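You operate a simulated robot arm through the tools that you are given. There is no shell and no other tool.

Carry out the task below with a simulated robot arm. There is one attempt and no reset: what you move stays moved.

JOB
Run the reel's socket out to the black cradle, lock the reel and switch it on.

It is judged by the outcome, as a careful person would: the job done as asked, and still so three seconds after it is handed in. It fails if anything else is knocked over, pushed out of place, dropped, spilled or broken.

ROBOT AND FRAMES
A 6-joint arm with a two-finger parallel gripper, fixed in place. Base frame: the origin is on the floor under the middle of its stand, x ahead of it, y to its left, z up. Units: m, degrees, N and s.
It reaches about 1.313 m from its shoulder. Its first joint turns from -166.0 to 166.0 degrees. Payload 3.43 kg.
Tool frame: the origin (TCP) lies between the finger pads and is the grasp point; the fingertips stand 0.034 m ahead of it; z points along the fingers, y is the line along which they close. Largest opening 0.128 m; finger width 0.024, thickness 0.012; the body of the gripper, 0.048 by 0.13 m, starts 0.096 m behind the TCP.
Orientation is that of the tool frame in the base frame, as a unit quaternion [x, y, z, w]. With the fingers straight down and closing along the base's y, the tool's x points along the base's -x, its y along +y and its z along -z.

CONTROLS
- The arm moves only by the tool servo_tool. Its argument "moves" is a list of rows, each a list of 3 entries, a list of its own where there are three numbers: the shift along the base's x, y, z in cm, then the turn, a rotation vector about the base's x, y, z in degrees, then the gripper command, from -1 (shut) to 1 (fully open), values between in proportion. In form: [[[x, y, z], [wx, wy, wz], claw], ...]. A call has 1 to 20 rows; each row is the pose to reach, as a shift and turn from the pose commanded when the call began. Rows are played at 5 a second. More than 0.05 m and 8.6 degrees between two rows, or a gripper value outside its range, and nothing of the call is played. A pose out of reach is approached as far as the arm can. The call stops where the force on the tool passes 50 N (or 10 N more than at its start, if that is more) or the arm is blocked; 0.2 s more then pass. The fingers move at their own pace (about 0.153 m/s each) and stop on an object; they squeeze with about 25 N. The grip force told is the motor's: it shows also when the fingers shut on nothing. Time passes only in rows, and 0.2 s behind the last, so rows that repeat a pose let the fingers close. The reply holds the time, the measured pose of the TCP, the force on the tool along the base axes, the opening and the grip force, in the units named above and with some noise, with the torque about the TCP (base axes, N m) and any sound that the robot's microphone picked up, and new pictures: "views" is both (left out), scene, wrist or none.
- Cameras (640 x 400 px; columns grow to the right, rows downward): "scene" is fixed at [0.221, 0.5006, 1.5673]; the picture's right is [-0.63, -0.78, 0.00], its down [-0.59, 0.48, -0.65] and it looks along [0.50, -0.41, -0.76] (base axes); focal length 330 px, centre (320, 200). "wrist" rides on the gripper at [0.076, -0.011, -0.16] in the tool frame; the picture's right is [0.15, 0.99, 0.00], its down [-0.88, 0.13, -0.46] and it looks along [-0.45, 0.07, 0.89] (tool axes); focal length 234 px, centre (320, 200). There is no depth. A picture from a camera that has moved, and an enlarged one, comes with that camera's place and axes in the base frame and with its lens.
- inspect(camera, box): a new picture of the part [left, top, right, bottom] of that camera's present view, enlarged. The clock stands still meanwhile.
- close_job(): hands the job in; it is judged then, once.

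Nothing tells you positions but the pictures and the camera data. Unless the task says otherwise, let go and move clear before handing in.

The tools are called after "Emit:" as name(argument=value, ...) on one line, values as JSON. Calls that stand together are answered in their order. servo_tool: Moves the arm, as the interface text tells. Its arguments: {"type":"object","properties":{"moves":{"type":"array","items":{"type":"array"}},"views":{"type":"string","enum":["both","scene","wrist","none"]}},"required":["moves"]} The other tools are called the same way: inspect (camera, box) takes an enlarged picture of a part of a camera's view; close_job () hands the job in.

At the start:

```text
clock: 0.0
position: [0.6608, -0.1694, 1.131]
tool_rot: [0.0, 1.0, 0.0, 0.0]
wrist_force: [0.3, -0.7, 0.0]
wrist_torque: [0.01, 0.02, 0.02]
grip_width: 0.1281
gripper_force: 0.1
```

scene: 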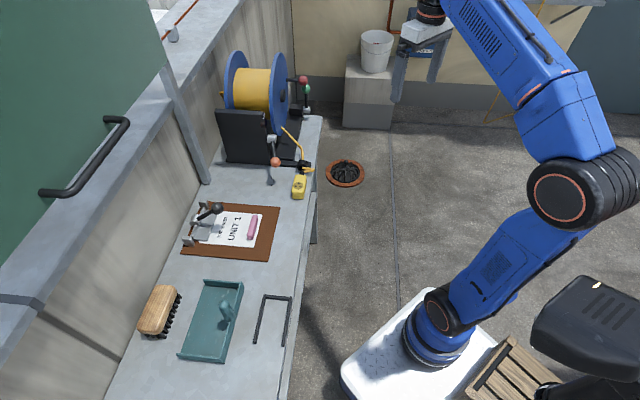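
wrist: 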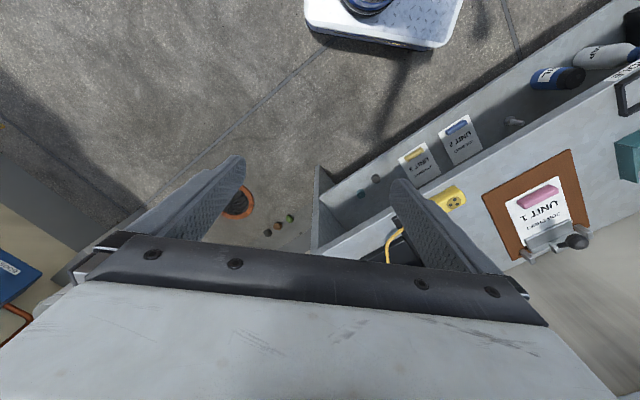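

I see a bench with a cable reel (yellow drum, blue flanges), a yellow socket hanging on its cable, a clipboard with notes, a teal tray, a brush, and a black U-shaped thing further along. I'll take enlarged pictures before moving.

Emit:
inspect(camera="scene", box=[200, 30, 360, 210])

Emit:
inspect(camera="scene", box=[130, 190, 330, 380])

Emit:
inspect(camera="wrist", box=[300, 80, 640, 290])

```text
2.22 times, centred on (280, 120) of scene
camera zoom: at [0.221, 0.5006, 1.5673], right [-0.63, -0.78, 0.0], down [-0.59, 0.48, -0.65], along [0.5, -0.41, -0.76], focal length 734 px, centre (409, 378)
```

zoom: 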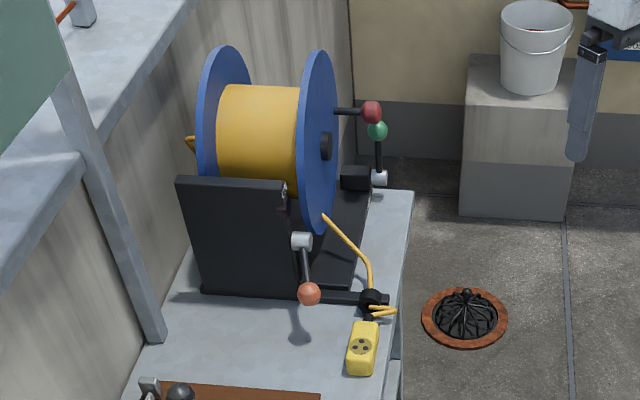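

```text
2.11 times, centred on (230, 285) of scene
camera zoom: at [0.221, 0.5006, 1.5673], right [-0.63, -0.78, 0.0], down [-0.59, 0.48, -0.65], along [0.5, -0.41, -0.76], focal length 695 px, centre (510, 21)
```

zoom: 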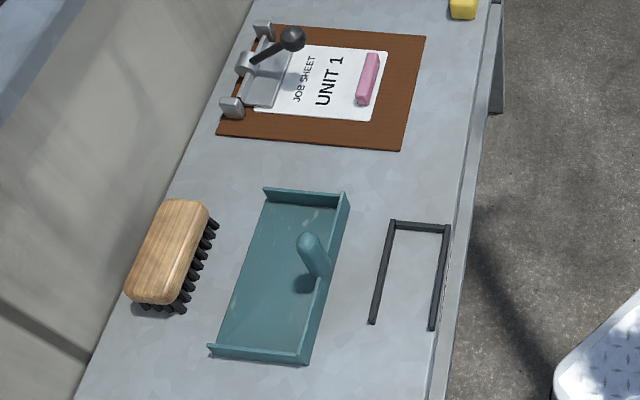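

```text
1.88 times, centred on (470, 185) of wrist
camera zoom: at [0.5844, -0.1804, 1.2911], right [-0.15, 0.99, 0.0], down [0.88, 0.13, 0.46], along [0.45, 0.07, -0.89], focal length 441 px, centre (38, 228)
```

zoom: 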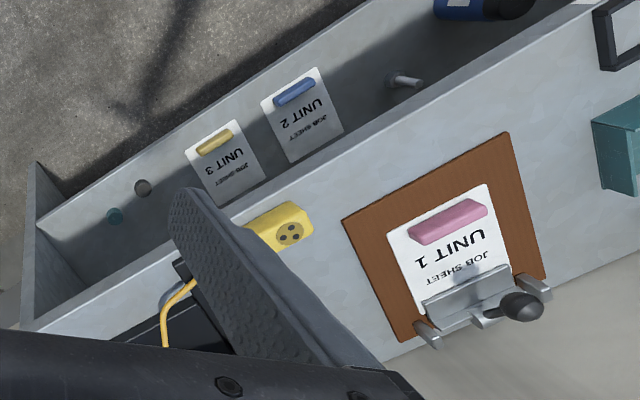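

The cable reel is at the bench's far end, with its socket at about [0.77, 0.13, 0.84], and the black U-shaped frame is towards the near end. I'll enlarge the unclear details: the levers, the coloured dots below the bench and the job sheets.

Emit:
inspect(camera="scene", box=[255, 60, 335, 110])

Emit:
inspect(camera="scene", box=[250, 110, 340, 210])

Emit:
inspect(camera="wrist", box=[220, 160, 400, 270])

Emit:
inspect(camera="wrist", box=[500, 30, 640, 200])

Emit:
inspect(camera="scene", box=[230, 270, 310, 360])

```text
8.00 times, centred on (295, 85) of scene
camera zoom: at [0.221, 0.5006, 1.5673], right [-0.63, -0.78, 0.0], down [-0.59, 0.48, -0.65], along [0.5, -0.41, -0.76], focal length 2641 px, centre (520, 1120)
```

zoom: 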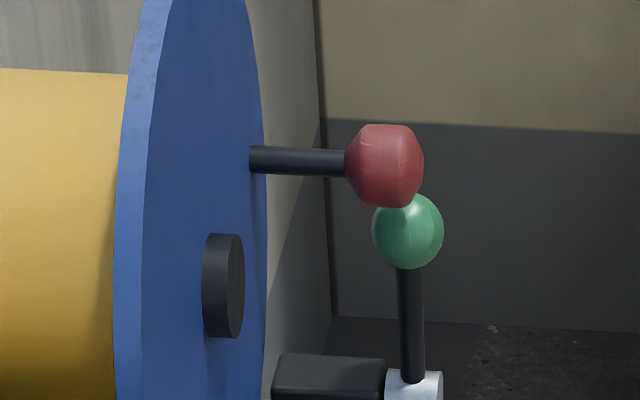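

```text
4.00 times, centred on (295, 160) of scene
camera zoom: at [0.221, 0.5006, 1.5673], right [-0.63, -0.78, 0.0], down [-0.59, 0.48, -0.65], along [0.5, -0.41, -0.76], focal length 1321 px, centre (420, 360)
```

zoom: 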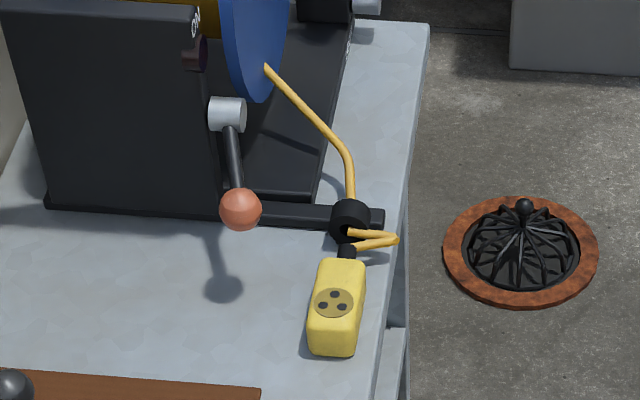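

```text
3.56 times, centred on (310, 215) of wrist
camera zoom: at [0.5844, -0.1804, 1.2911], right [-0.15, 0.99, 0.0], down [0.88, 0.13, 0.46], along [0.45, 0.07, -0.89], focal length 833 px, centre (356, 147)
```

zoom: 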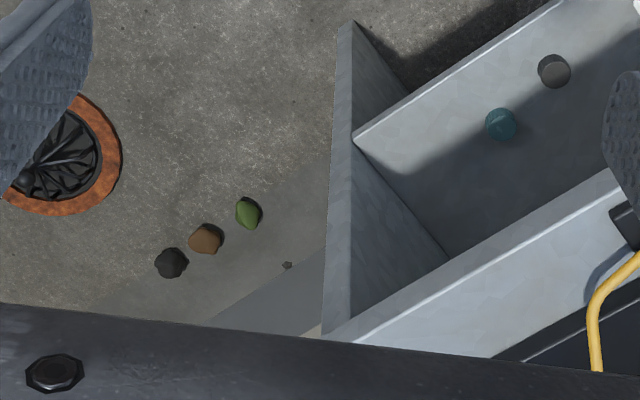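

```text
2.35 times, centred on (570, 115) of wrist
camera zoom: at [0.5844, -0.1804, 1.2911], right [-0.15, 0.99, 0.0], down [0.88, 0.13, 0.46], along [0.45, 0.07, -0.89], focal length 551 px, centre (-268, 400)
```

zoom: 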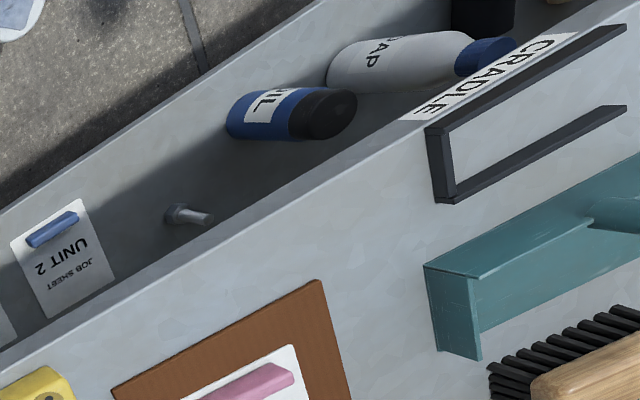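

```text
4.44 times, centred on (270, 315) of scene
camera zoom: at [0.221, 0.5006, 1.5673], right [-0.63, -0.78, 0.0], down [-0.59, 0.48, -0.65], along [0.5, -0.41, -0.76], focal length 1467 px, centre (542, -311)
```

zoom: 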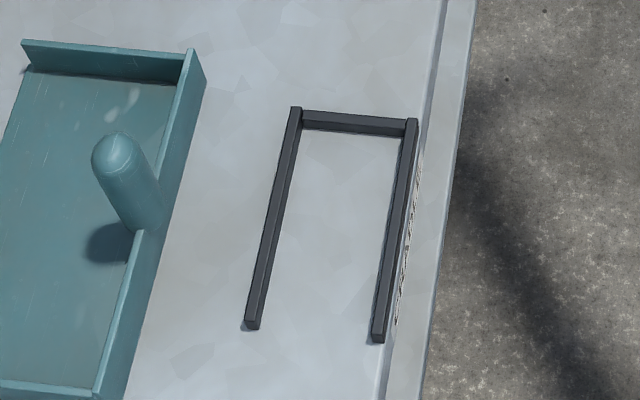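

The black cradle is a U-shaped frame labelled "CRADLE", centred near [0.50, 0.41], with its closed end toward the reel. Two levers, one with an orange-red ball and one with a green ball, sit at the reel's frames. I'll turn the wrist camera toward them to look for labels.

Emit:
servo_tool(moves=[[[2, 0, 0], [0, 0, 6.8], 1], [[4, 0, 0], [0, 0, 13.6], 1], [[6, 0, 0], [0, 0, 20.4], 1], [[8, 0, 0], [0, 0, 27.2], 1], [[10, 0, 0], [0, 0, 34], 1], [[12, 0, -1], [0, 0, 40.8], 1], [[14, 0, -2], [0, 0, 47.2], 1]], views="none")

Emit:
servo_tool(moves=[[[0, 0, 0], [5.2, -4.8, 0], 1], [[0, 0, 0], [10.4, -9.6, 0], 1], [[0, 0, 0], [15.6, -14.4, 0], 1], [[0, 0, 0], [20.8, -19.2, 0], 1], [[0, 0, 0], [26, -24, 0], 1], [[0, 0, 0], [31.2, -28.8, 0], 1], [[0, 0, 0], [36.4, -33.6, 0], 1], [[0, 0, 0], [36.4, -33.6, 0], 1]], views="both")

```text
clock: 1.6
position: [0.8004, -0.1689, 1.1103]
tool_rot: [-0.402, 0.916, 0.0, 0.0]
wrist_force: [0.1, 0.6, -1.0]
wrist_torque: [0.0, -0.02, -0.02]
grip_width: 0.1279
gripper_force: 0.0
```

```text
clock: 3.4
position: [0.8004, -0.1678, 1.1109]
tool_rot: [-0.363, 0.832, 0.169, 0.384]
wrist_force: [-0.7, -0.3, -0.2]
wrist_torque: [-0.02, 0.0, 0.0]
grip_width: 0.1278
gripper_force: 0.1
camera wrist: at [0.6925, -0.3023, 1.1572], right [-0.79, 0.6, -0.11], down [0.06, 0.25, 0.97], along [0.61, 0.76, -0.23], focal length 234 px, centre (320, 200)
```

scene: 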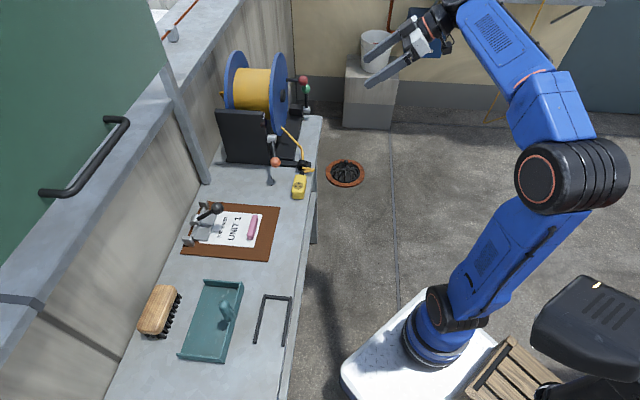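
wrist: 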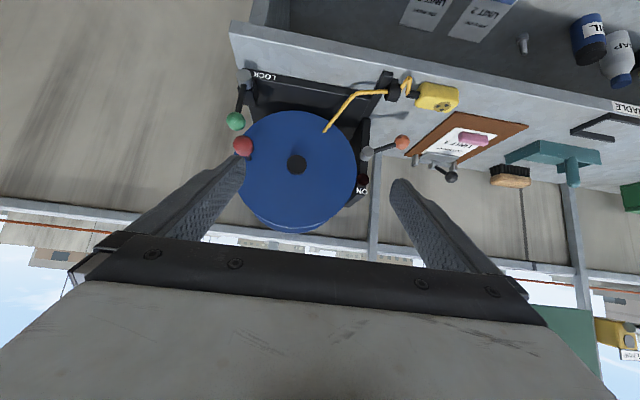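

The view is upside down but useful: "LOCK" is written near the green-ball lever and "ON" near the orange-ball lever. I'll enlarge both.

Emit:
inspect(camera="wrist", box=[220, 60, 320, 160])

Emit:
inspect(camera="wrist", box=[330, 110, 430, 210])

Emit:
inspect(camera="wrist", box=[320, 60, 480, 160])

Emit:
inspect(camera="wrist", box=[480, 80, 640, 220])

```text
4.00 times, centred on (270, 110) of wrist
camera zoom: at [0.6925, -0.3023, 1.1572], right [-0.79, 0.6, -0.11], down [0.06, 0.25, 0.97], along [0.61, 0.76, -0.23], focal length 937 px, centre (520, 560)
```

zoom: 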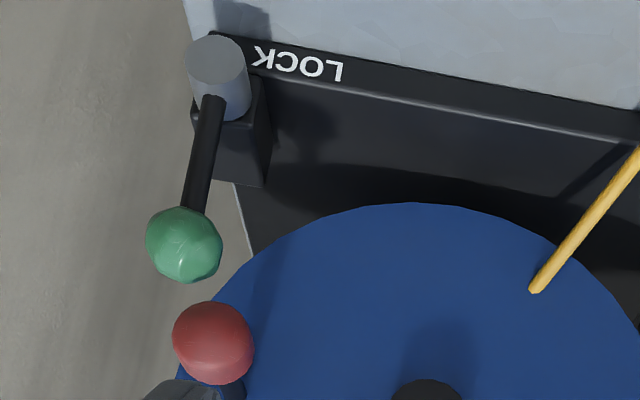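

```text
4.00 times, centred on (380, 160) of wrist
camera zoom: at [0.6925, -0.3023, 1.1572], right [-0.79, 0.6, -0.11], down [0.06, 0.25, 0.97], along [0.61, 0.76, -0.23], focal length 937 px, centre (80, 360)
```

zoom: 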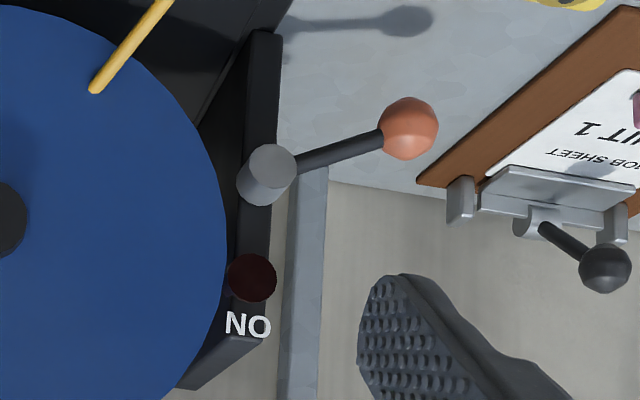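

```text
4.00 times, centred on (400, 110) of wrist
camera zoom: at [0.6925, -0.3023, 1.1572], right [-0.79, 0.6, -0.11], down [0.06, 0.25, 0.97], along [0.61, 0.76, -0.23], focal length 937 px, centre (0, 560)
```

zoom: 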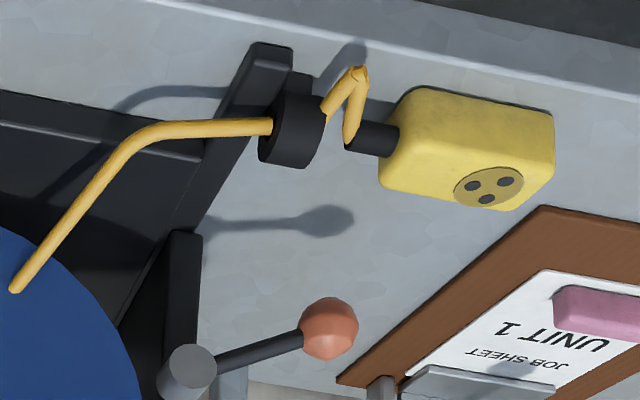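

```text
2.86 times, centred on (560, 150) of wrist
camera zoom: at [0.6925, -0.3023, 1.1572], right [-0.79, 0.6, -0.11], down [0.06, 0.25, 0.97], along [0.61, 0.76, -0.23], focal length 669 px, centre (-366, 343)
```

zoom: 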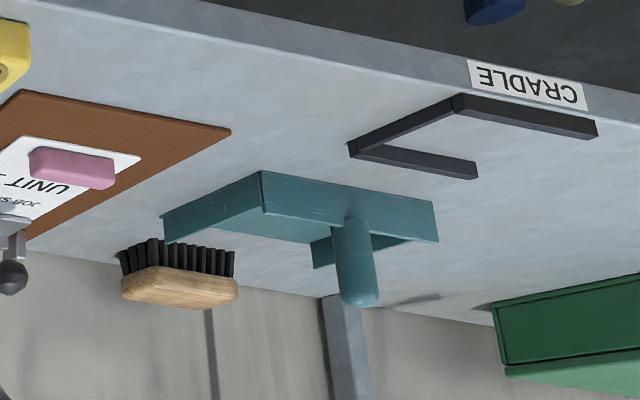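

The lock lever (green ball, now upright) swings down toward the "LOCK" text. The switch lever (orange ball, now low) swings up toward "ON" beside a dark lamp. The socket's top is near [0.77, 0.133, 0.857], so I'll bring the camera over the socket and cradle with the fingers pointing down.

Emit:
servo_tool(moves=[[[-1.6, 1.5, 0], [-5.2, 4.8, 0], 1], [[-3.2, 3, 0], [-10.4, 9.6, 0], 1], [[-4.8, 4.4, 0], [-15.6, 14.4, 0], 1], [[-6.4, 5.9, 0], [-20.8, 19.2, 0], 1], [[-8, 7.4, 0], [-26, 24, 0], 1], [[-9.6, 8.8, 0], [-31.2, 28.8, 0], 1], [[-11, 10.2, 0], [-36.4, 33.6, 0], 1]], views="none")

Emit:
servo_tool(moves=[[[0, 2, 0], [0, 0, -8], 1], [[0.2, 4, -0.5], [0, 0, -16], 1], [[0.4, 6, -1], [0, 0, -24], 1], [[0.6, 8, -2], [0, 0, -32], 1], [[0.8, 10, -3], [0, 0, -40], 1], [[1, 12, -4], [0, 0, -48], 1], [[1.3, 14.5, -5], [0, 0, -56], 1], [[1.6, 17, -6], [0, 0, -64], 1], [[1.9, 19.5, -7], [0, 0, -72], 1], [[2.1, 22, -7.5], [0, 0, -80], 1], [[2.4, 24.9, -8], [0, 0, -88], 1], [[2.4, 24.9, -8], [0, 0, -90], 1]], views="both")

```text
clock: 5.0
position: [0.6912, -0.0676, 1.1096]
tool_rot: [-0.4, 0.917, -0.001, -0.001]
wrist_force: [0.2, -1.0, 0.0]
wrist_torque: [0.0, -0.01, 0.01]
grip_width: 0.1281
gripper_force: 0.0
```

```text
clock: 7.6
position: [0.7151, 0.1829, 1.0314]
tool_rot: [0.365, 0.931, -0.001, 0.0]
wrist_force: [-0.6, 0.0, -0.5]
wrist_torque: [-0.02, -0.02, 0.0]
grip_width: 0.1279
gripper_force: 0.1
camera wrist: at [0.6508, 0.2255, 1.1913], right [0.57, 0.82, 0.0], down [0.73, -0.5, 0.46], along [0.38, -0.26, -0.89], focal length 234 px, centre (320, 200)
```

scene: 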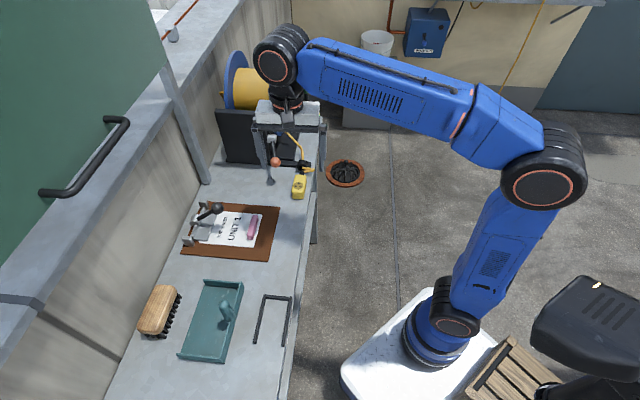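
wrist: 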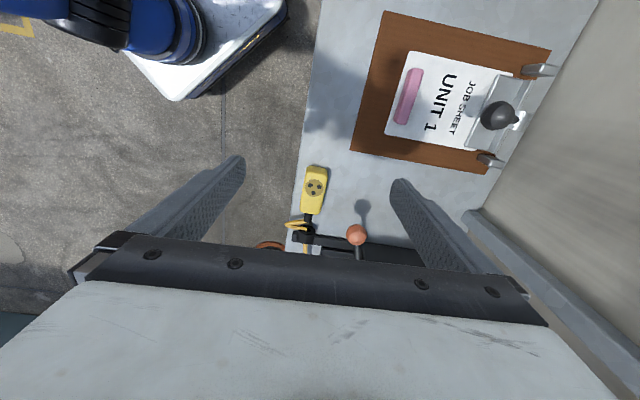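

The socket is well in view below the fingers. I'll enlarge it to get its position and heading.

Emit:
inspect(camera="wrist", box=[270, 140, 390, 260])

Emit:
servo_tool(moves=[[[-3, 2.8, 0], [0, 0, 0], 1], [[-6, 5.6, 0], [0, 0, 0], 1], [[-9, 8.3, 0], [0, 0, 0], 1], [[-12, 11.1, 0], [0, 0, 0], 1], [[-15, 13.9, 0], [0, 0, 0], 1], [[-18, 16.7, 0], [0, 0, 0], 1], [[-18, 16.7, 0], [0, 0, 0], 1]], views="wrist")

```text
3.33 times, centred on (330, 200) of wrist
camera zoom: at [0.6508, 0.2255, 1.1913], right [0.57, 0.82, 0.0], down [0.73, -0.5, 0.46], along [0.38, -0.26, -0.89], focal length 781 px, centre (287, 200)
```

zoom: 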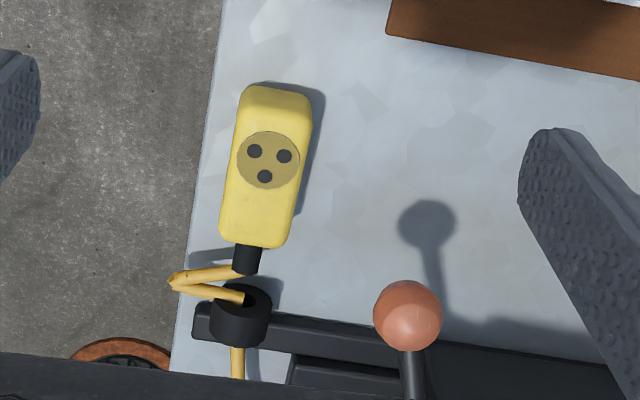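

```text
clock: 9.2
position: [0.5324, 0.3494, 1.031]
tool_rot: [0.366, 0.931, 0.0, 0.001]
wrist_force: [-0.5, -0.9, 0.3]
wrist_torque: [-0.03, -0.01, 0.04]
grip_width: 0.128
gripper_force: 0.1
camera wrist: at [0.4701, 0.3921, 1.1918], right [0.56, 0.83, 0.0], down [0.73, -0.5, 0.46], along [0.38, -0.26, -0.89], focal length 234 px, centre (320, 200)
```

wrist: 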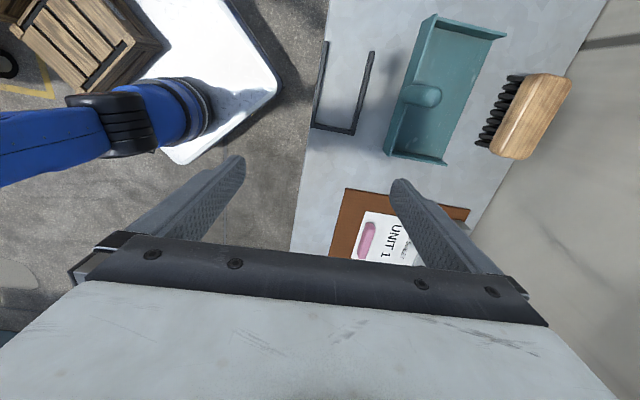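

The socket's centre is near [0.774, 0.130], aligned with the bench edge, about 3.5 cm wide and 7.6 cm long. Now I'll look closely at the cradle.

Emit:
inspect(camera="wrist", box=[290, 20, 410, 150])

Emit:
servo_tool(moves=[[[-2, 2, -1], [0, 0, 0], 1], [[-4, 4, -2], [0, 0, 0], 1], [[-6, 6, -3], [0, 0, 0], 1], [[-7, 7, -4], [0, 0, 0], 1], [[-7, 7, -4], [0, 0, 0], 1]], views="wrist")

```text
3.08 times, centred on (350, 85) of wrist
camera zoom: at [0.4701, 0.3921, 1.1918], right [0.56, 0.83, 0.0], down [0.73, -0.5, 0.46], along [0.38, -0.26, -0.89], focal length 720 px, centre (228, 554)
```

zoom: 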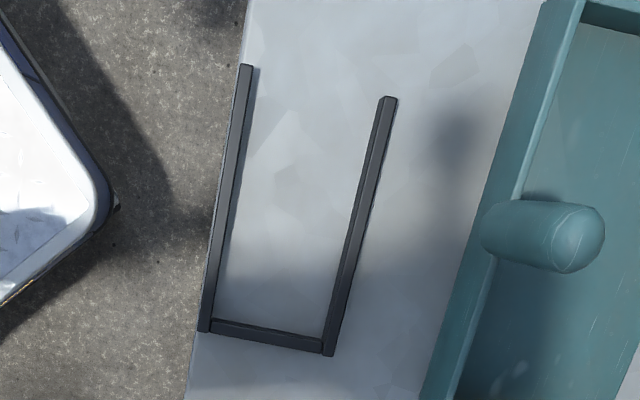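

```text
clock: 10.4
position: [0.4651, 0.4199, 0.9914]
tool_rot: [0.364, 0.931, 0.0, 0.0]
wrist_force: [0.2, -0.7, 0.2]
wrist_torque: [0.02, 0.04, -0.02]
grip_width: 0.1282
gripper_force: 0.0
camera wrist: at [0.4013, 0.4626, 1.1514], right [0.56, 0.83, 0.0], down [0.73, -0.5, 0.46], along [0.38, -0.26, -0.89], focal length 234 px, centre (320, 200)
```

wrist: 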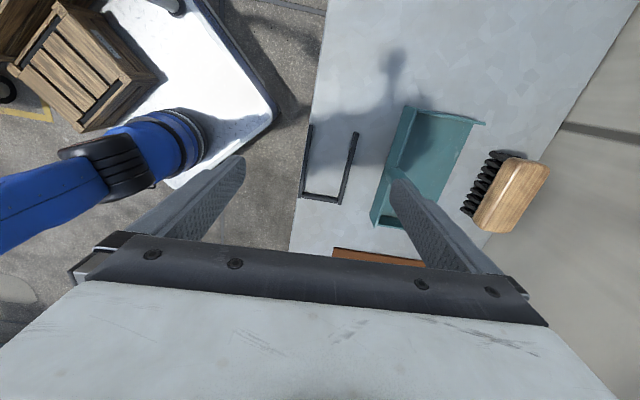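

Emit:
inspect(camera="wrist", box=[280, 110, 380, 220])

```text
3.64 times, centred on (330, 165) of wrist
camera zoom: at [0.4013, 0.4626, 1.1514], right [0.56, 0.83, 0.0], down [0.73, -0.5, 0.46], along [0.38, -0.26, -0.89], focal length 852 px, centre (284, 327)
```

zoom: 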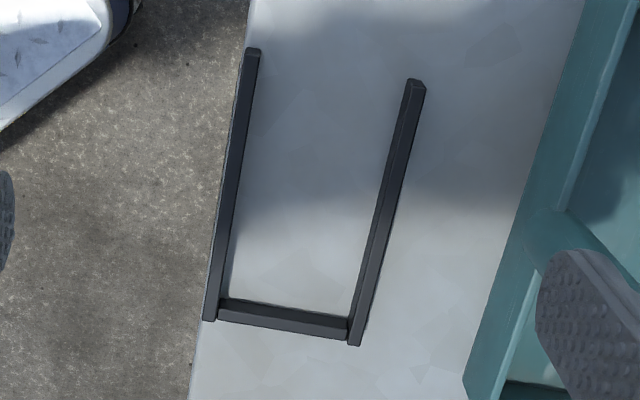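

The cradle's centreline lines up with the socket (both lie along a 135° heading), so this is a straight pull of about 0.39 m. I need the height of the cradle bars to choose how high to grip, so I'll zoom in on them.

Emit:
inspect(camera="wrist", box=[298, 180, 348, 210])

Emit:
inspect(camera="scene", box=[240, 285, 300, 355])

```text
12.80 times, centred on (323, 195) of wrist
camera zoom: at [0.4013, 0.4626, 1.1514], right [0.56, 0.83, 0.0], down [0.73, -0.5, 0.46], along [0.38, -0.26, -0.89], focal length 2997 px, centre (282, 264)
```

zoom: 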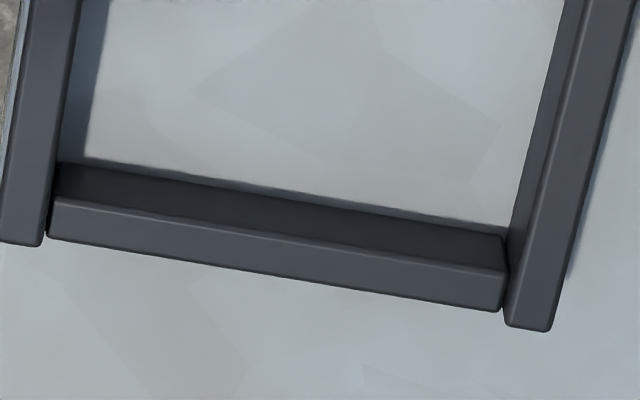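

```text
5.71 times, centred on (270, 320) of scene
camera zoom: at [0.221, 0.5006, 1.5673], right [-0.63, -0.78, 0.0], down [-0.59, 0.48, -0.65], along [0.5, -0.41, -0.76], focal length 1887 px, centre (606, -486)
```

zoom: 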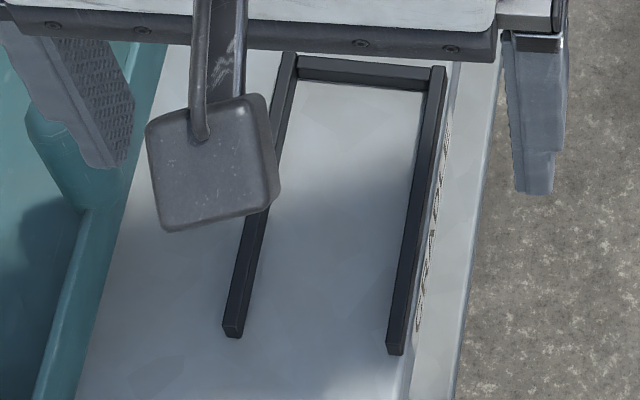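

The bars are only about 1 cm tall and the channel about 5.4 cm wide. I'll therefore grip the socket's upper half so the fingertips stay above the bars when it is set down. Next I'll go above the socket with the jaws part open.

Emit:
servo_tool(moves=[[[3, -2.8, 1], [0, 0, -0.3], 0.25], [[6, -5.6, 1], [0, 0, -0.6], 0.25], [[9, -8.4, 1], [0, 0, -0.9], 0.25], [[12, -11.2, 1], [0, 0, -1.2], 0.25], [[15, -14, 1], [0, 0, -1.5], 0.25], [[18, -16.8, 1], [0, 0, -1.8], 0.25], [[21, -19.6, 1], [0, 0, -1.8], 0.25], [[24, -22.4, 1], [0, 0, -1.8], 0.25], [[27, -25.2, 0], [0, 0, -1.8], 0.25], [[29, -27.2, -2], [0, 0, -1.8], 0.25], [[30.7, -28.8, -4], [0, 0, -1.8], 0.25], [[30.7, -28.8, -4], [0, 0, -1.8], 0.25]], views="both")

```text
clock: 13.0
position: [0.7737, 0.1315, 0.9506]
tool_rot: [0.379, 0.925, 0.001, 0.0]
wrist_force: [-0.7, 0.3, -0.5]
wrist_torque: [0.0, 0.02, 0.04]
grip_width: 0.0797
gripper_force: 0.0
camera wrist: at [0.71, 0.1759, 1.1108], right [0.59, 0.81, 0.0], down [0.72, -0.53, 0.46], along [0.37, -0.27, -0.89], focal length 234 px, centre (320, 200)
```

scene: 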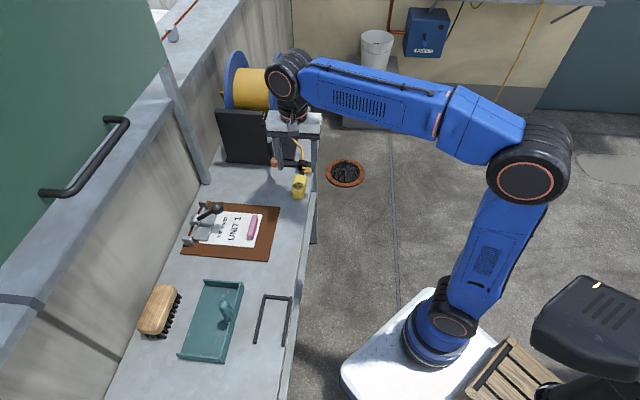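
wrist: 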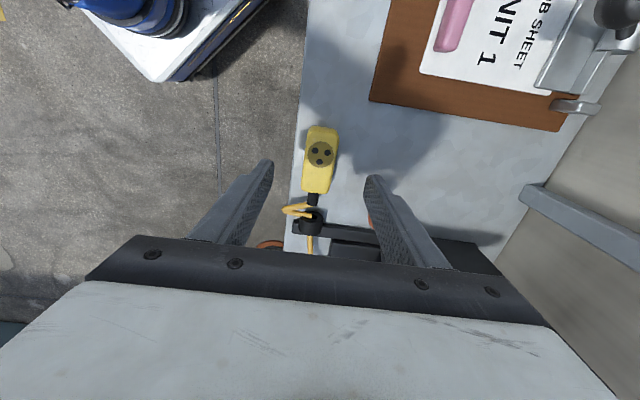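

The tool is right over the socket, and the orange ball clears the right finger by about 1.5 cm. I'll narrow the jaws a little, lower to the grip height and check before closing.

Emit:
servo_tool(moves=[[[0, 0, 0], [0, 0, 0], 0.02], [[0, 0, -2], [0, 0, 0], 0.02], [[0, 0, -4], [0, 0, 0], 0.02], [[0, 0, -6], [0, 0, 0], 0.02], [[0, 0, -7.5], [0, 0, 0], 0.02], [[0, 0, -7.9], [0, 0, 0], 0.02], [[0, 0, -7.9], [0, 0, 0], 0.02]], views="both")

Emit:
inspect(camera="wrist", box=[240, 120, 420, 250])

Emit:
inspect(camera="scene", box=[240, 90, 340, 210])

```text
clock: 14.6
position: [0.7727, 0.1312, 0.8709]
tool_rot: [0.38, 0.925, 0.0, 0.0]
wrist_force: [-0.8, 0.3, -0.4]
wrist_torque: [0.0, 0.03, 0.0]
grip_width: 0.0654
gripper_force: 0.1
camera wrist: at [0.7098, 0.1762, 1.0319], right [0.59, 0.81, 0.0], down [0.72, -0.53, 0.46], along [0.37, -0.27, -0.89], focal length 234 px, centre (320, 200)
```

scene: 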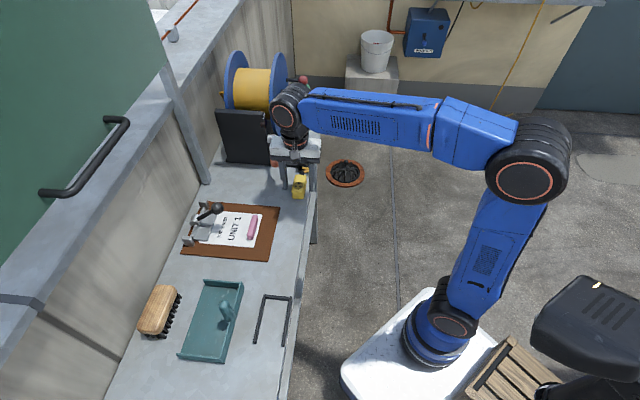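
wrist: 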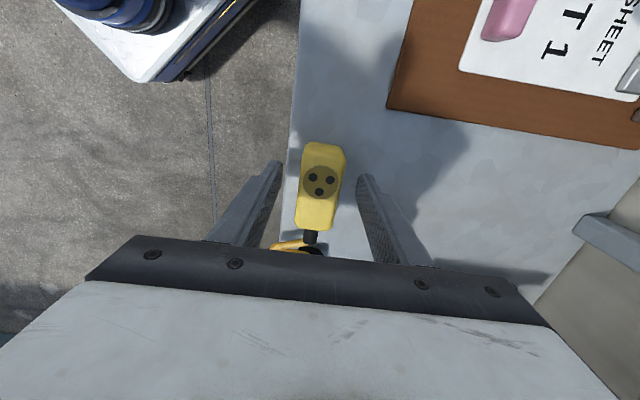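

```text
3.08 times, centred on (330, 185) of wrist
camera zoom: at [0.7098, 0.1762, 1.0319], right [0.59, 0.81, 0.0], down [0.72, -0.53, 0.46], along [0.37, -0.27, -0.89], focal length 720 px, centre (289, 246)
```

zoom: 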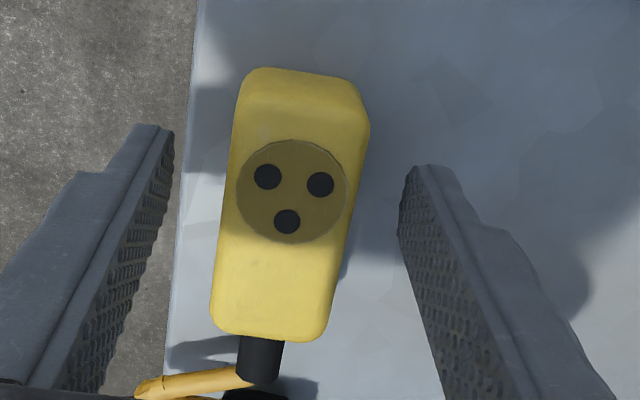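

```text
3.33 times, centred on (290, 150) of scene
camera zoom: at [0.221, 0.5006, 1.5673], right [-0.63, -0.78, 0.0], down [-0.59, 0.48, -0.65], along [0.5, -0.41, -0.76], focal length 1101 px, centre (420, 367)
```

zoom: 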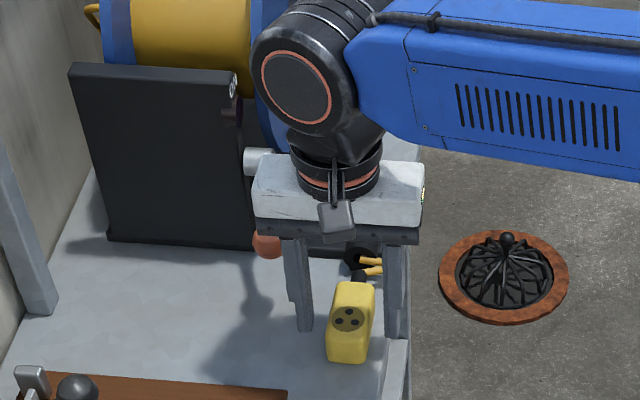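

The socket sits between the finger pads at its middle. I'll close the jaws.

Emit:
servo_tool(moves=[[[0, 0, 0], [0, 0, 0], -0.2], [[0, 0, 0], [0, 0, 0], -0.45], [[0, 0, 0], [0, 0, 0], -0.8], [[0, 0, 0], [0, 0, 0], -1], [[0, 0, 0], [0, 0, 0], -1]], views="wrist")

```text
clock: 15.8
position: [0.7716, 0.1314, 0.8717]
tool_rot: [0.38, 0.925, 0.001, 0.0]
wrist_force: [-0.4, 0.7, 1.5]
wrist_torque: [-0.01, -0.02, -0.01]
grip_width: 0.0355
gripper_force: 24.7
camera wrist: at [0.7098, 0.1762, 1.032], right [0.59, 0.81, 0.0], down [0.72, -0.53, 0.46], along [0.37, -0.27, -0.89], focal length 234 px, centre (320, 200)
```

wrist: 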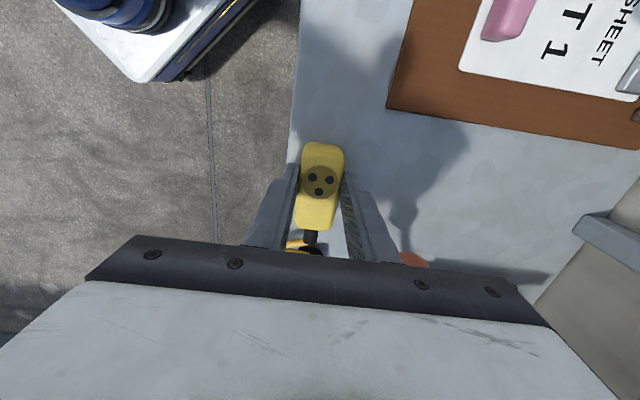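

The socket is held at 3.55 cm width. I'll lift it slightly and start pulling slowly toward the cradle, watching the force.

Emit:
servo_tool(moves=[[[0, 0, 1], [0, 0, 0], -1], [[-0.7, 0.7, 2], [0, 0, 0], -1], [[-2, 2, 3], [0, 0, 0], -1], [[-3.5, 3.5, 3], [0, 0, 0], -1], [[-5, 5, 3], [0, 0, 0], -1], [[-6, 6, 3], [0, 0, 0], -1]], views="both")

```text
clock: 17.2
position: [0.711, 0.1917, 0.9015]
tool_rot: [0.379, 0.925, 0.0, 0.0]
wrist_force: [1.7, -2.8, -2.1]
wrist_torque: [-0.06, 0.02, 0.03]
grip_width: 0.0355
gripper_force: 25.4
camera wrist: at [0.6488, 0.2359, 1.0621], right [0.59, 0.81, 0.0], down [0.72, -0.53, 0.46], along [0.37, -0.27, -0.89], focal length 234 px, centre (320, 200)
```

scene: 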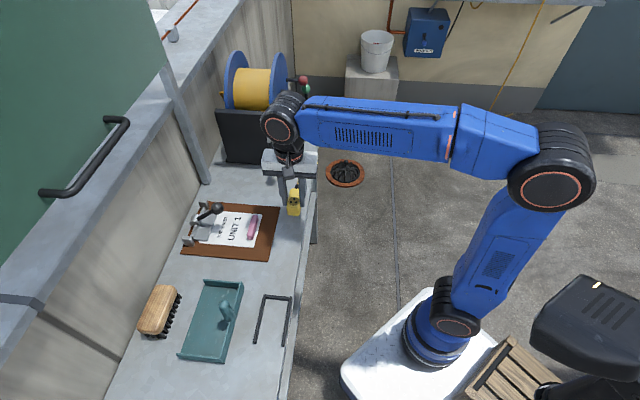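
wrist: 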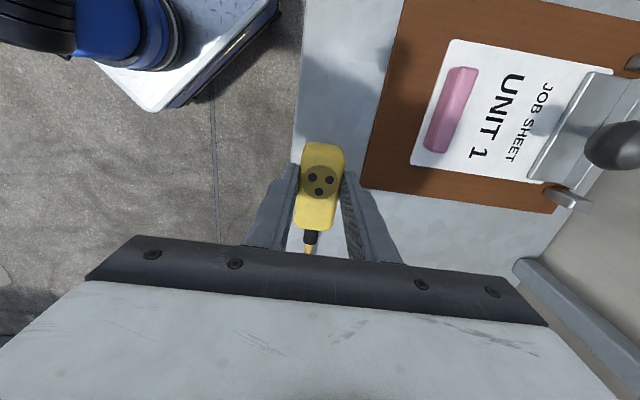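

The reel pays out with only about 3 N of pull. I'll keep going to above the cradle.

Emit:
servo_tool(moves=[[[-1.8, 1.8, 0], [0, 0, 0], -1], [[-3.6, 3.6, 0], [0, 0, 0], -1], [[-5.4, 5.4, 0], [0, 0, 0], -1], [[-7.2, 7.2, 0], [0, 0, 0], -1], [[-9, 9, 0], [0, 0, 0], -1], [[-10.8, 10.8, 0], [0, 0, 0], -1]], views="scene")

Emit:
servo_tool(moves=[[[-1.8, 1.8, 0], [0, 0, -0.2], -1], [[-3.6, 3.6, 0], [0, 0, -0.4], -1], [[-5.4, 5.4, 0], [0, 0, -0.6], -1], [[-7.2, 7.3, 0], [0, 0, -0.6], -1], [[-9, 9.1, 0], [0, 0, -0.6], -1], [[-10.5, 10.6, 0], [0, 0, -0.6], -1], [[-10.5, 10.6, 0], [0, 0, -0.6], -1]], views="both")

```text
clock: 18.6
position: [0.6044, 0.2979, 0.9013]
tool_rot: [0.379, 0.925, 0.0, 0.0]
wrist_force: [18.3, -17.5, -3.5]
wrist_torque: [-0.4, -0.43, 0.0]
grip_width: 0.0351
gripper_force: 24.5
```

scene: 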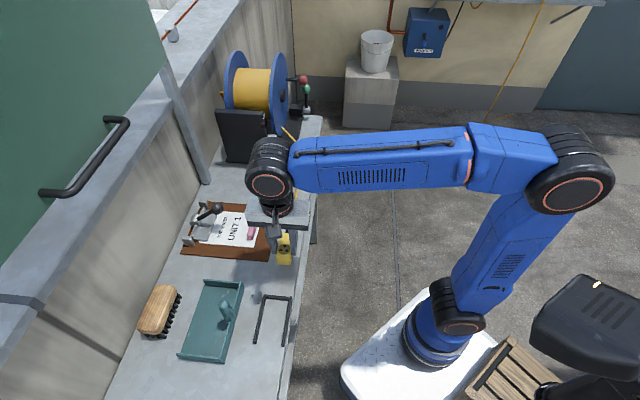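

```text
clock: 20.2
position: [0.499, 0.4046, 0.9015]
tool_rot: [0.384, 0.923, 0.001, -0.001]
wrist_force: [17.6, -18.0, -2.8]
wrist_torque: [-0.46, -0.49, -0.02]
grip_width: 0.0354
gripper_force: 24.9
camera wrist: at [0.4375, 0.4505, 1.0619], right [0.6, 0.8, 0.0], down [0.71, -0.53, 0.46], along [0.36, -0.27, -0.89], focal length 234 px, centre (320, 200)
```

scene: 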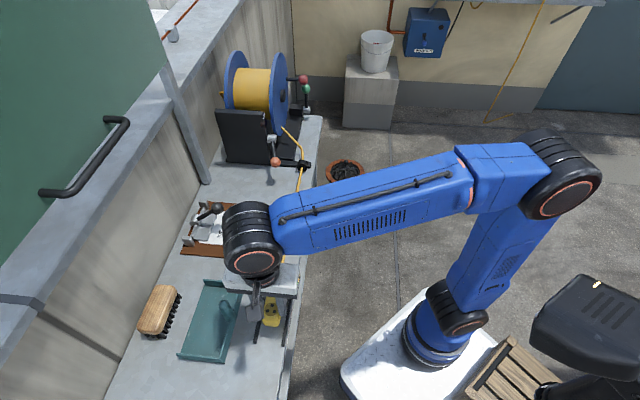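
wrist: 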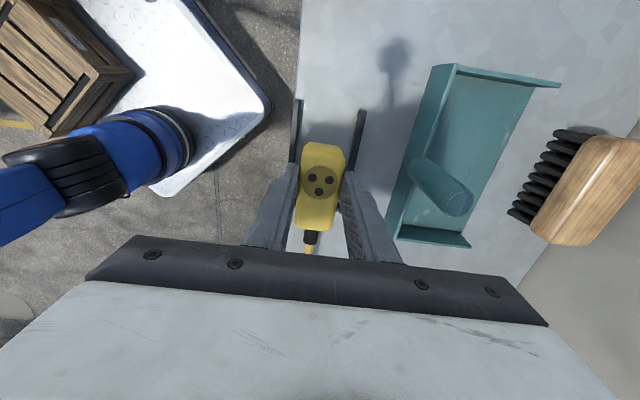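

The socket now hangs over the cradle, with about 25 N pulling back toward the reel. I'll ease it back a centimetre to see whether that's drag or a retracting spring.

Emit:
servo_tool(moves=[[[0.4, -0.4, 0], [0, 0, 0], -1], [[0.8, -0.8, 0], [0, 0, 0], -1], [[0.8, -0.8, 0], [0, 0, 0], -1], [[0.8, -0.8, 0], [0, 0, 0], -1]], views="none")

Emit:
inspect(camera="scene", box=[210, 40, 350, 300])

```text
clock: 21.2
position: [0.5075, 0.3969, 0.901]
tool_rot: [0.385, 0.923, -0.001, 0.0]
wrist_force: [17.6, -17.5, -3.5]
wrist_torque: [-0.44, -0.48, 0.0]
grip_width: 0.0354
gripper_force: 24.6
```

```text
1.54 times, centred on (280, 170) of scene
camera zoom: at [0.221, 0.5006, 1.5673], right [-0.63, -0.78, 0.0], down [-0.59, 0.48, -0.65], along [0.5, -0.41, -0.76], focal length 508 px, centre (382, 246)
```

zoom: 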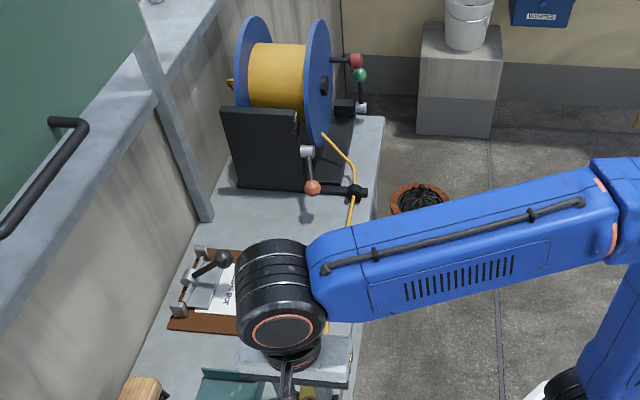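

Backing off did not reduce the force, so the unlocked reel keeps drawing back with about 25 N and I must not simply let go. I'll check the socket against the cradle walls, then lower it inside while still gripping it.

Emit:
servo_tool(moves=[[[-0.9, 0.9, 0], [0, 0, 0], -1], [[-1.8, 1.8, 0], [0, 0, 0], -1], [[-2.0, 2.0, 0], [0, 0, 0], -1], [[-2.0, 2.0, 0], [0, 0, 0], -1]], views="both")

Emit:
inspect(camera="wrist", box=[250, 80, 410, 270])

Emit:
inspect(camera="scene", box=[220, 250, 320, 360])

```text
clock: 22.2
position: [0.487, 0.4174, 0.9013]
tool_rot: [0.385, 0.923, 0.0, 0.001]
wrist_force: [18.3, -16.9, -2.5]
wrist_torque: [-0.45, -0.49, 0.04]
grip_width: 0.0354
gripper_force: 24.9
camera wrist: at [0.4256, 0.4628, 1.0622], right [0.6, 0.8, 0.0], down [0.71, -0.53, 0.46], along [0.36, -0.27, -0.89], focal length 234 px, centre (320, 200)
```

scene: 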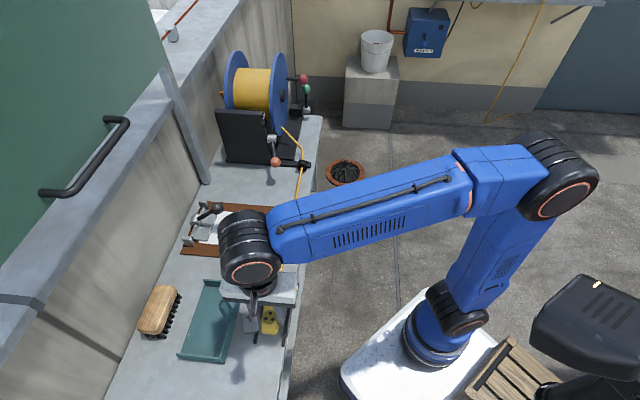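
wrist: 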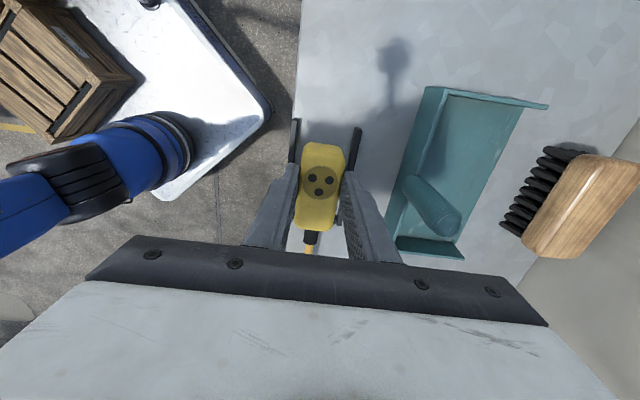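

```text
2.11 times, centred on (330, 175) of wrist
camera zoom: at [0.4256, 0.4628, 1.0622], right [0.6, 0.8, 0.0], down [0.71, -0.53, 0.46], along [0.36, -0.27, -0.89], focal length 493 px, centre (299, 253)
```

zoom: 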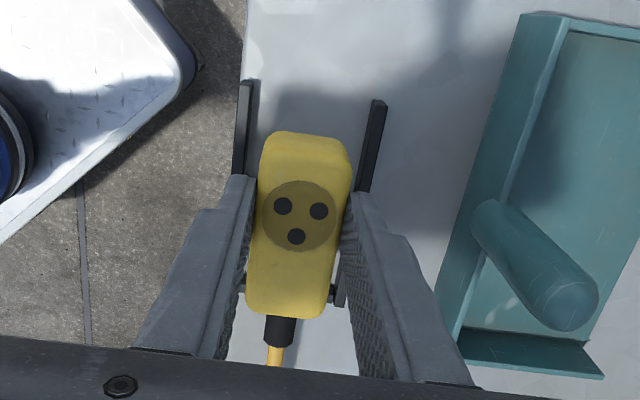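

```text
3.64 times, centred on (270, 305) of scene
camera zoom: at [0.221, 0.5006, 1.5673], right [-0.63, -0.78, 0.0], down [-0.59, 0.48, -0.65], along [0.5, -0.41, -0.76], focal length 1201 px, centre (502, -182)
```

zoom: 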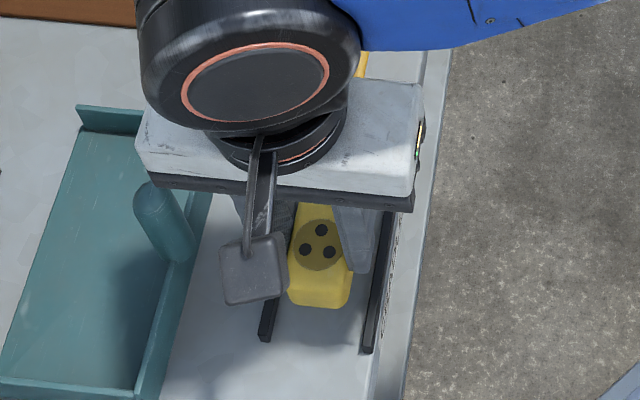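

The socket is inside the side bars and clear of the end bar by about 2 cm. I'll lower it to just above the bench.

Emit:
servo_tool(moves=[[[0, 0, -1], [0, 0, 0], -1], [[0, 0, -2], [0, 0, 0], -1], [[0, 0, -2.5], [0, 0, 0], -1], [[0, 0, -2.7], [0, 0, 0], -1], [[0, 0, -2.7], [0, 0, 0], -1]], views="wrist")

Emit:
inspect(camera="wrist", box=[250, 80, 410, 270])

```text
clock: 23.4
position: [0.4868, 0.4163, 0.8732]
tool_rot: [0.384, 0.923, 0.0, 0.0]
wrist_force: [17.8, -17.7, -0.9]
wrist_torque: [-0.57, -0.57, 0.03]
grip_width: 0.0351
gripper_force: 25.0
camera wrist: at [0.4253, 0.4624, 1.0349], right [0.6, 0.8, 0.0], down [0.71, -0.53, 0.46], along [0.36, -0.27, -0.89], focal length 234 px, centre (320, 200)
```

wrist: 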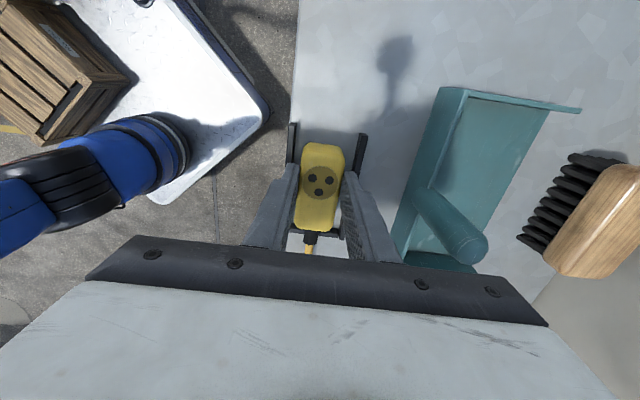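

```text
2.11 times, centred on (330, 175) of wrist
camera zoom: at [0.4253, 0.4624, 1.0349], right [0.6, 0.8, 0.0], down [0.71, -0.53, 0.46], along [0.36, -0.27, -0.89], focal length 493 px, centre (299, 253)
```

zoom: 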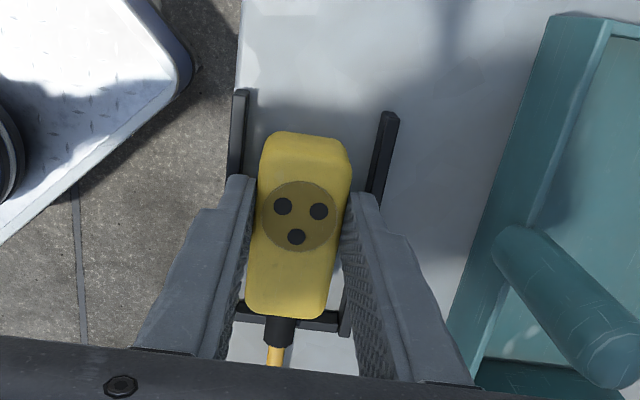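

The socket is hovering just above the bench in the cradle. I'll ease it back toward the end bar so the bar takes the pull, and read the remaining force and torque.

Emit:
servo_tool(moves=[[[0.4, -0.4, 0], [0, 0, 0], -1], [[0.8, -0.8, 0], [0, 0, 0], -1], [[1.1, -1.1, 0], [0, 0, 0], -1], [[1.1, -1.1, 0], [0, 0, 0], -1]], views="none")

Emit:
servo_tool(moves=[[[0.15, -0.15, 0], [0, 0, 0], -1], [[0.3, -0.3, 0], [0, 0, 0], -1], [[0.3, -0.3, 0], [0, 0, 0], -1]], views="none")

```text
clock: 24.4
position: [0.4987, 0.4066, 0.875]
tool_rot: [0.385, 0.923, 0.0, 0.0]
wrist_force: [17.3, -17.6, -0.4]
wrist_torque: [-0.59, -0.55, 0.01]
grip_width: 0.0354
gripper_force: 24.8
```

```text
clock: 25.2
position: [0.4996, 0.4052, 0.8771]
tool_rot: [0.384, 0.923, 0.001, -0.001]
wrist_force: [-18.5, 22.9, 8.7]
wrist_torque: [0.95, 0.78, 0.3]
grip_width: 0.036
gripper_force: 25.4
```

The end bar took over sharply: it now pushes back on the socket, so I've gone slightly too far. I'll ease forward a touch until the tool carries about zero pull, then read the torque left over.

Emit:
servo_tool(moves=[[[-0.1, 0.1, 0], [0, 0, 0], -1], [[-0.16, 0.16, 0], [0, 0, 0], -1], [[-0.16, 0.16, 0], [0, 0, 0], -1]], views="wrist")

Emit:
inspect(camera="wrist", box=[260, 110, 400, 270])

```text
clock: 26.0
position: [0.4991, 0.4047, 0.8751]
tool_rot: [0.384, 0.923, 0.001, 0.001]
wrist_force: [-6.7, 7.7, 21.0]
wrist_torque: [-0.17, -0.24, 0.13]
grip_width: 0.0356
gripper_force: 25.3
camera wrist: at [0.4371, 0.45, 1.0353], right [0.6, 0.8, 0.0], down [0.71, -0.53, 0.46], along [0.37, -0.27, -0.89], focal length 234 px, centre (320, 200)
```

wrist: 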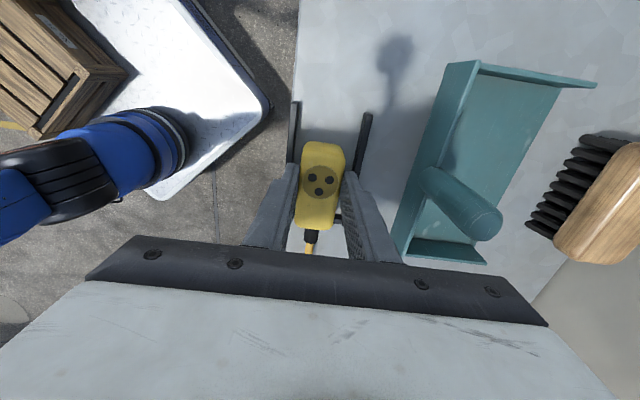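

```text
2.50 times, centred on (330, 190) of wrist
camera zoom: at [0.4371, 0.45, 1.0353], right [0.6, 0.8, 0.0], down [0.71, -0.53, 0.46], along [0.37, -0.27, -0.89], focal length 585 px, centre (295, 225)
```

zoom: 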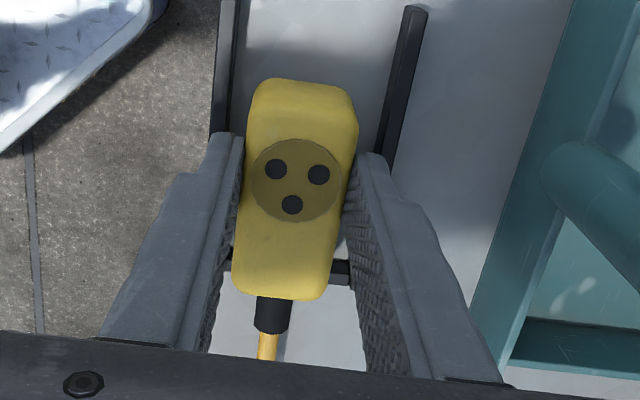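

With the bar carrying the cable's pull, the pull line sits about 1 cm above the bar's top, so a freed flat socket would want to tip nose-down over it. The notch between the socket's face and its cable boot should hook the bar stably at a slight nose-down tilt. I'll go there gradually under grip, watching the forces.

Emit:
servo_tool(moves=[[[0.09, -0.09, 0.2], [1.4, 1.4, 0], -1], [[0.17, -0.17, 0.4], [2.83, 2.83, 0], -1], [[0.17, -0.17, 0.4], [2.83, 2.83, 0], -1]], views="none")

```text
clock: 26.8
position: [0.5021, 0.403, 0.8775]
tool_rot: [0.384, 0.923, 0.013, -0.033]
wrist_force: [5.9, -4.9, -0.3]
wrist_torque: [-0.14, -0.16, 0.07]
grip_width: 0.0354
gripper_force: 25.1
```

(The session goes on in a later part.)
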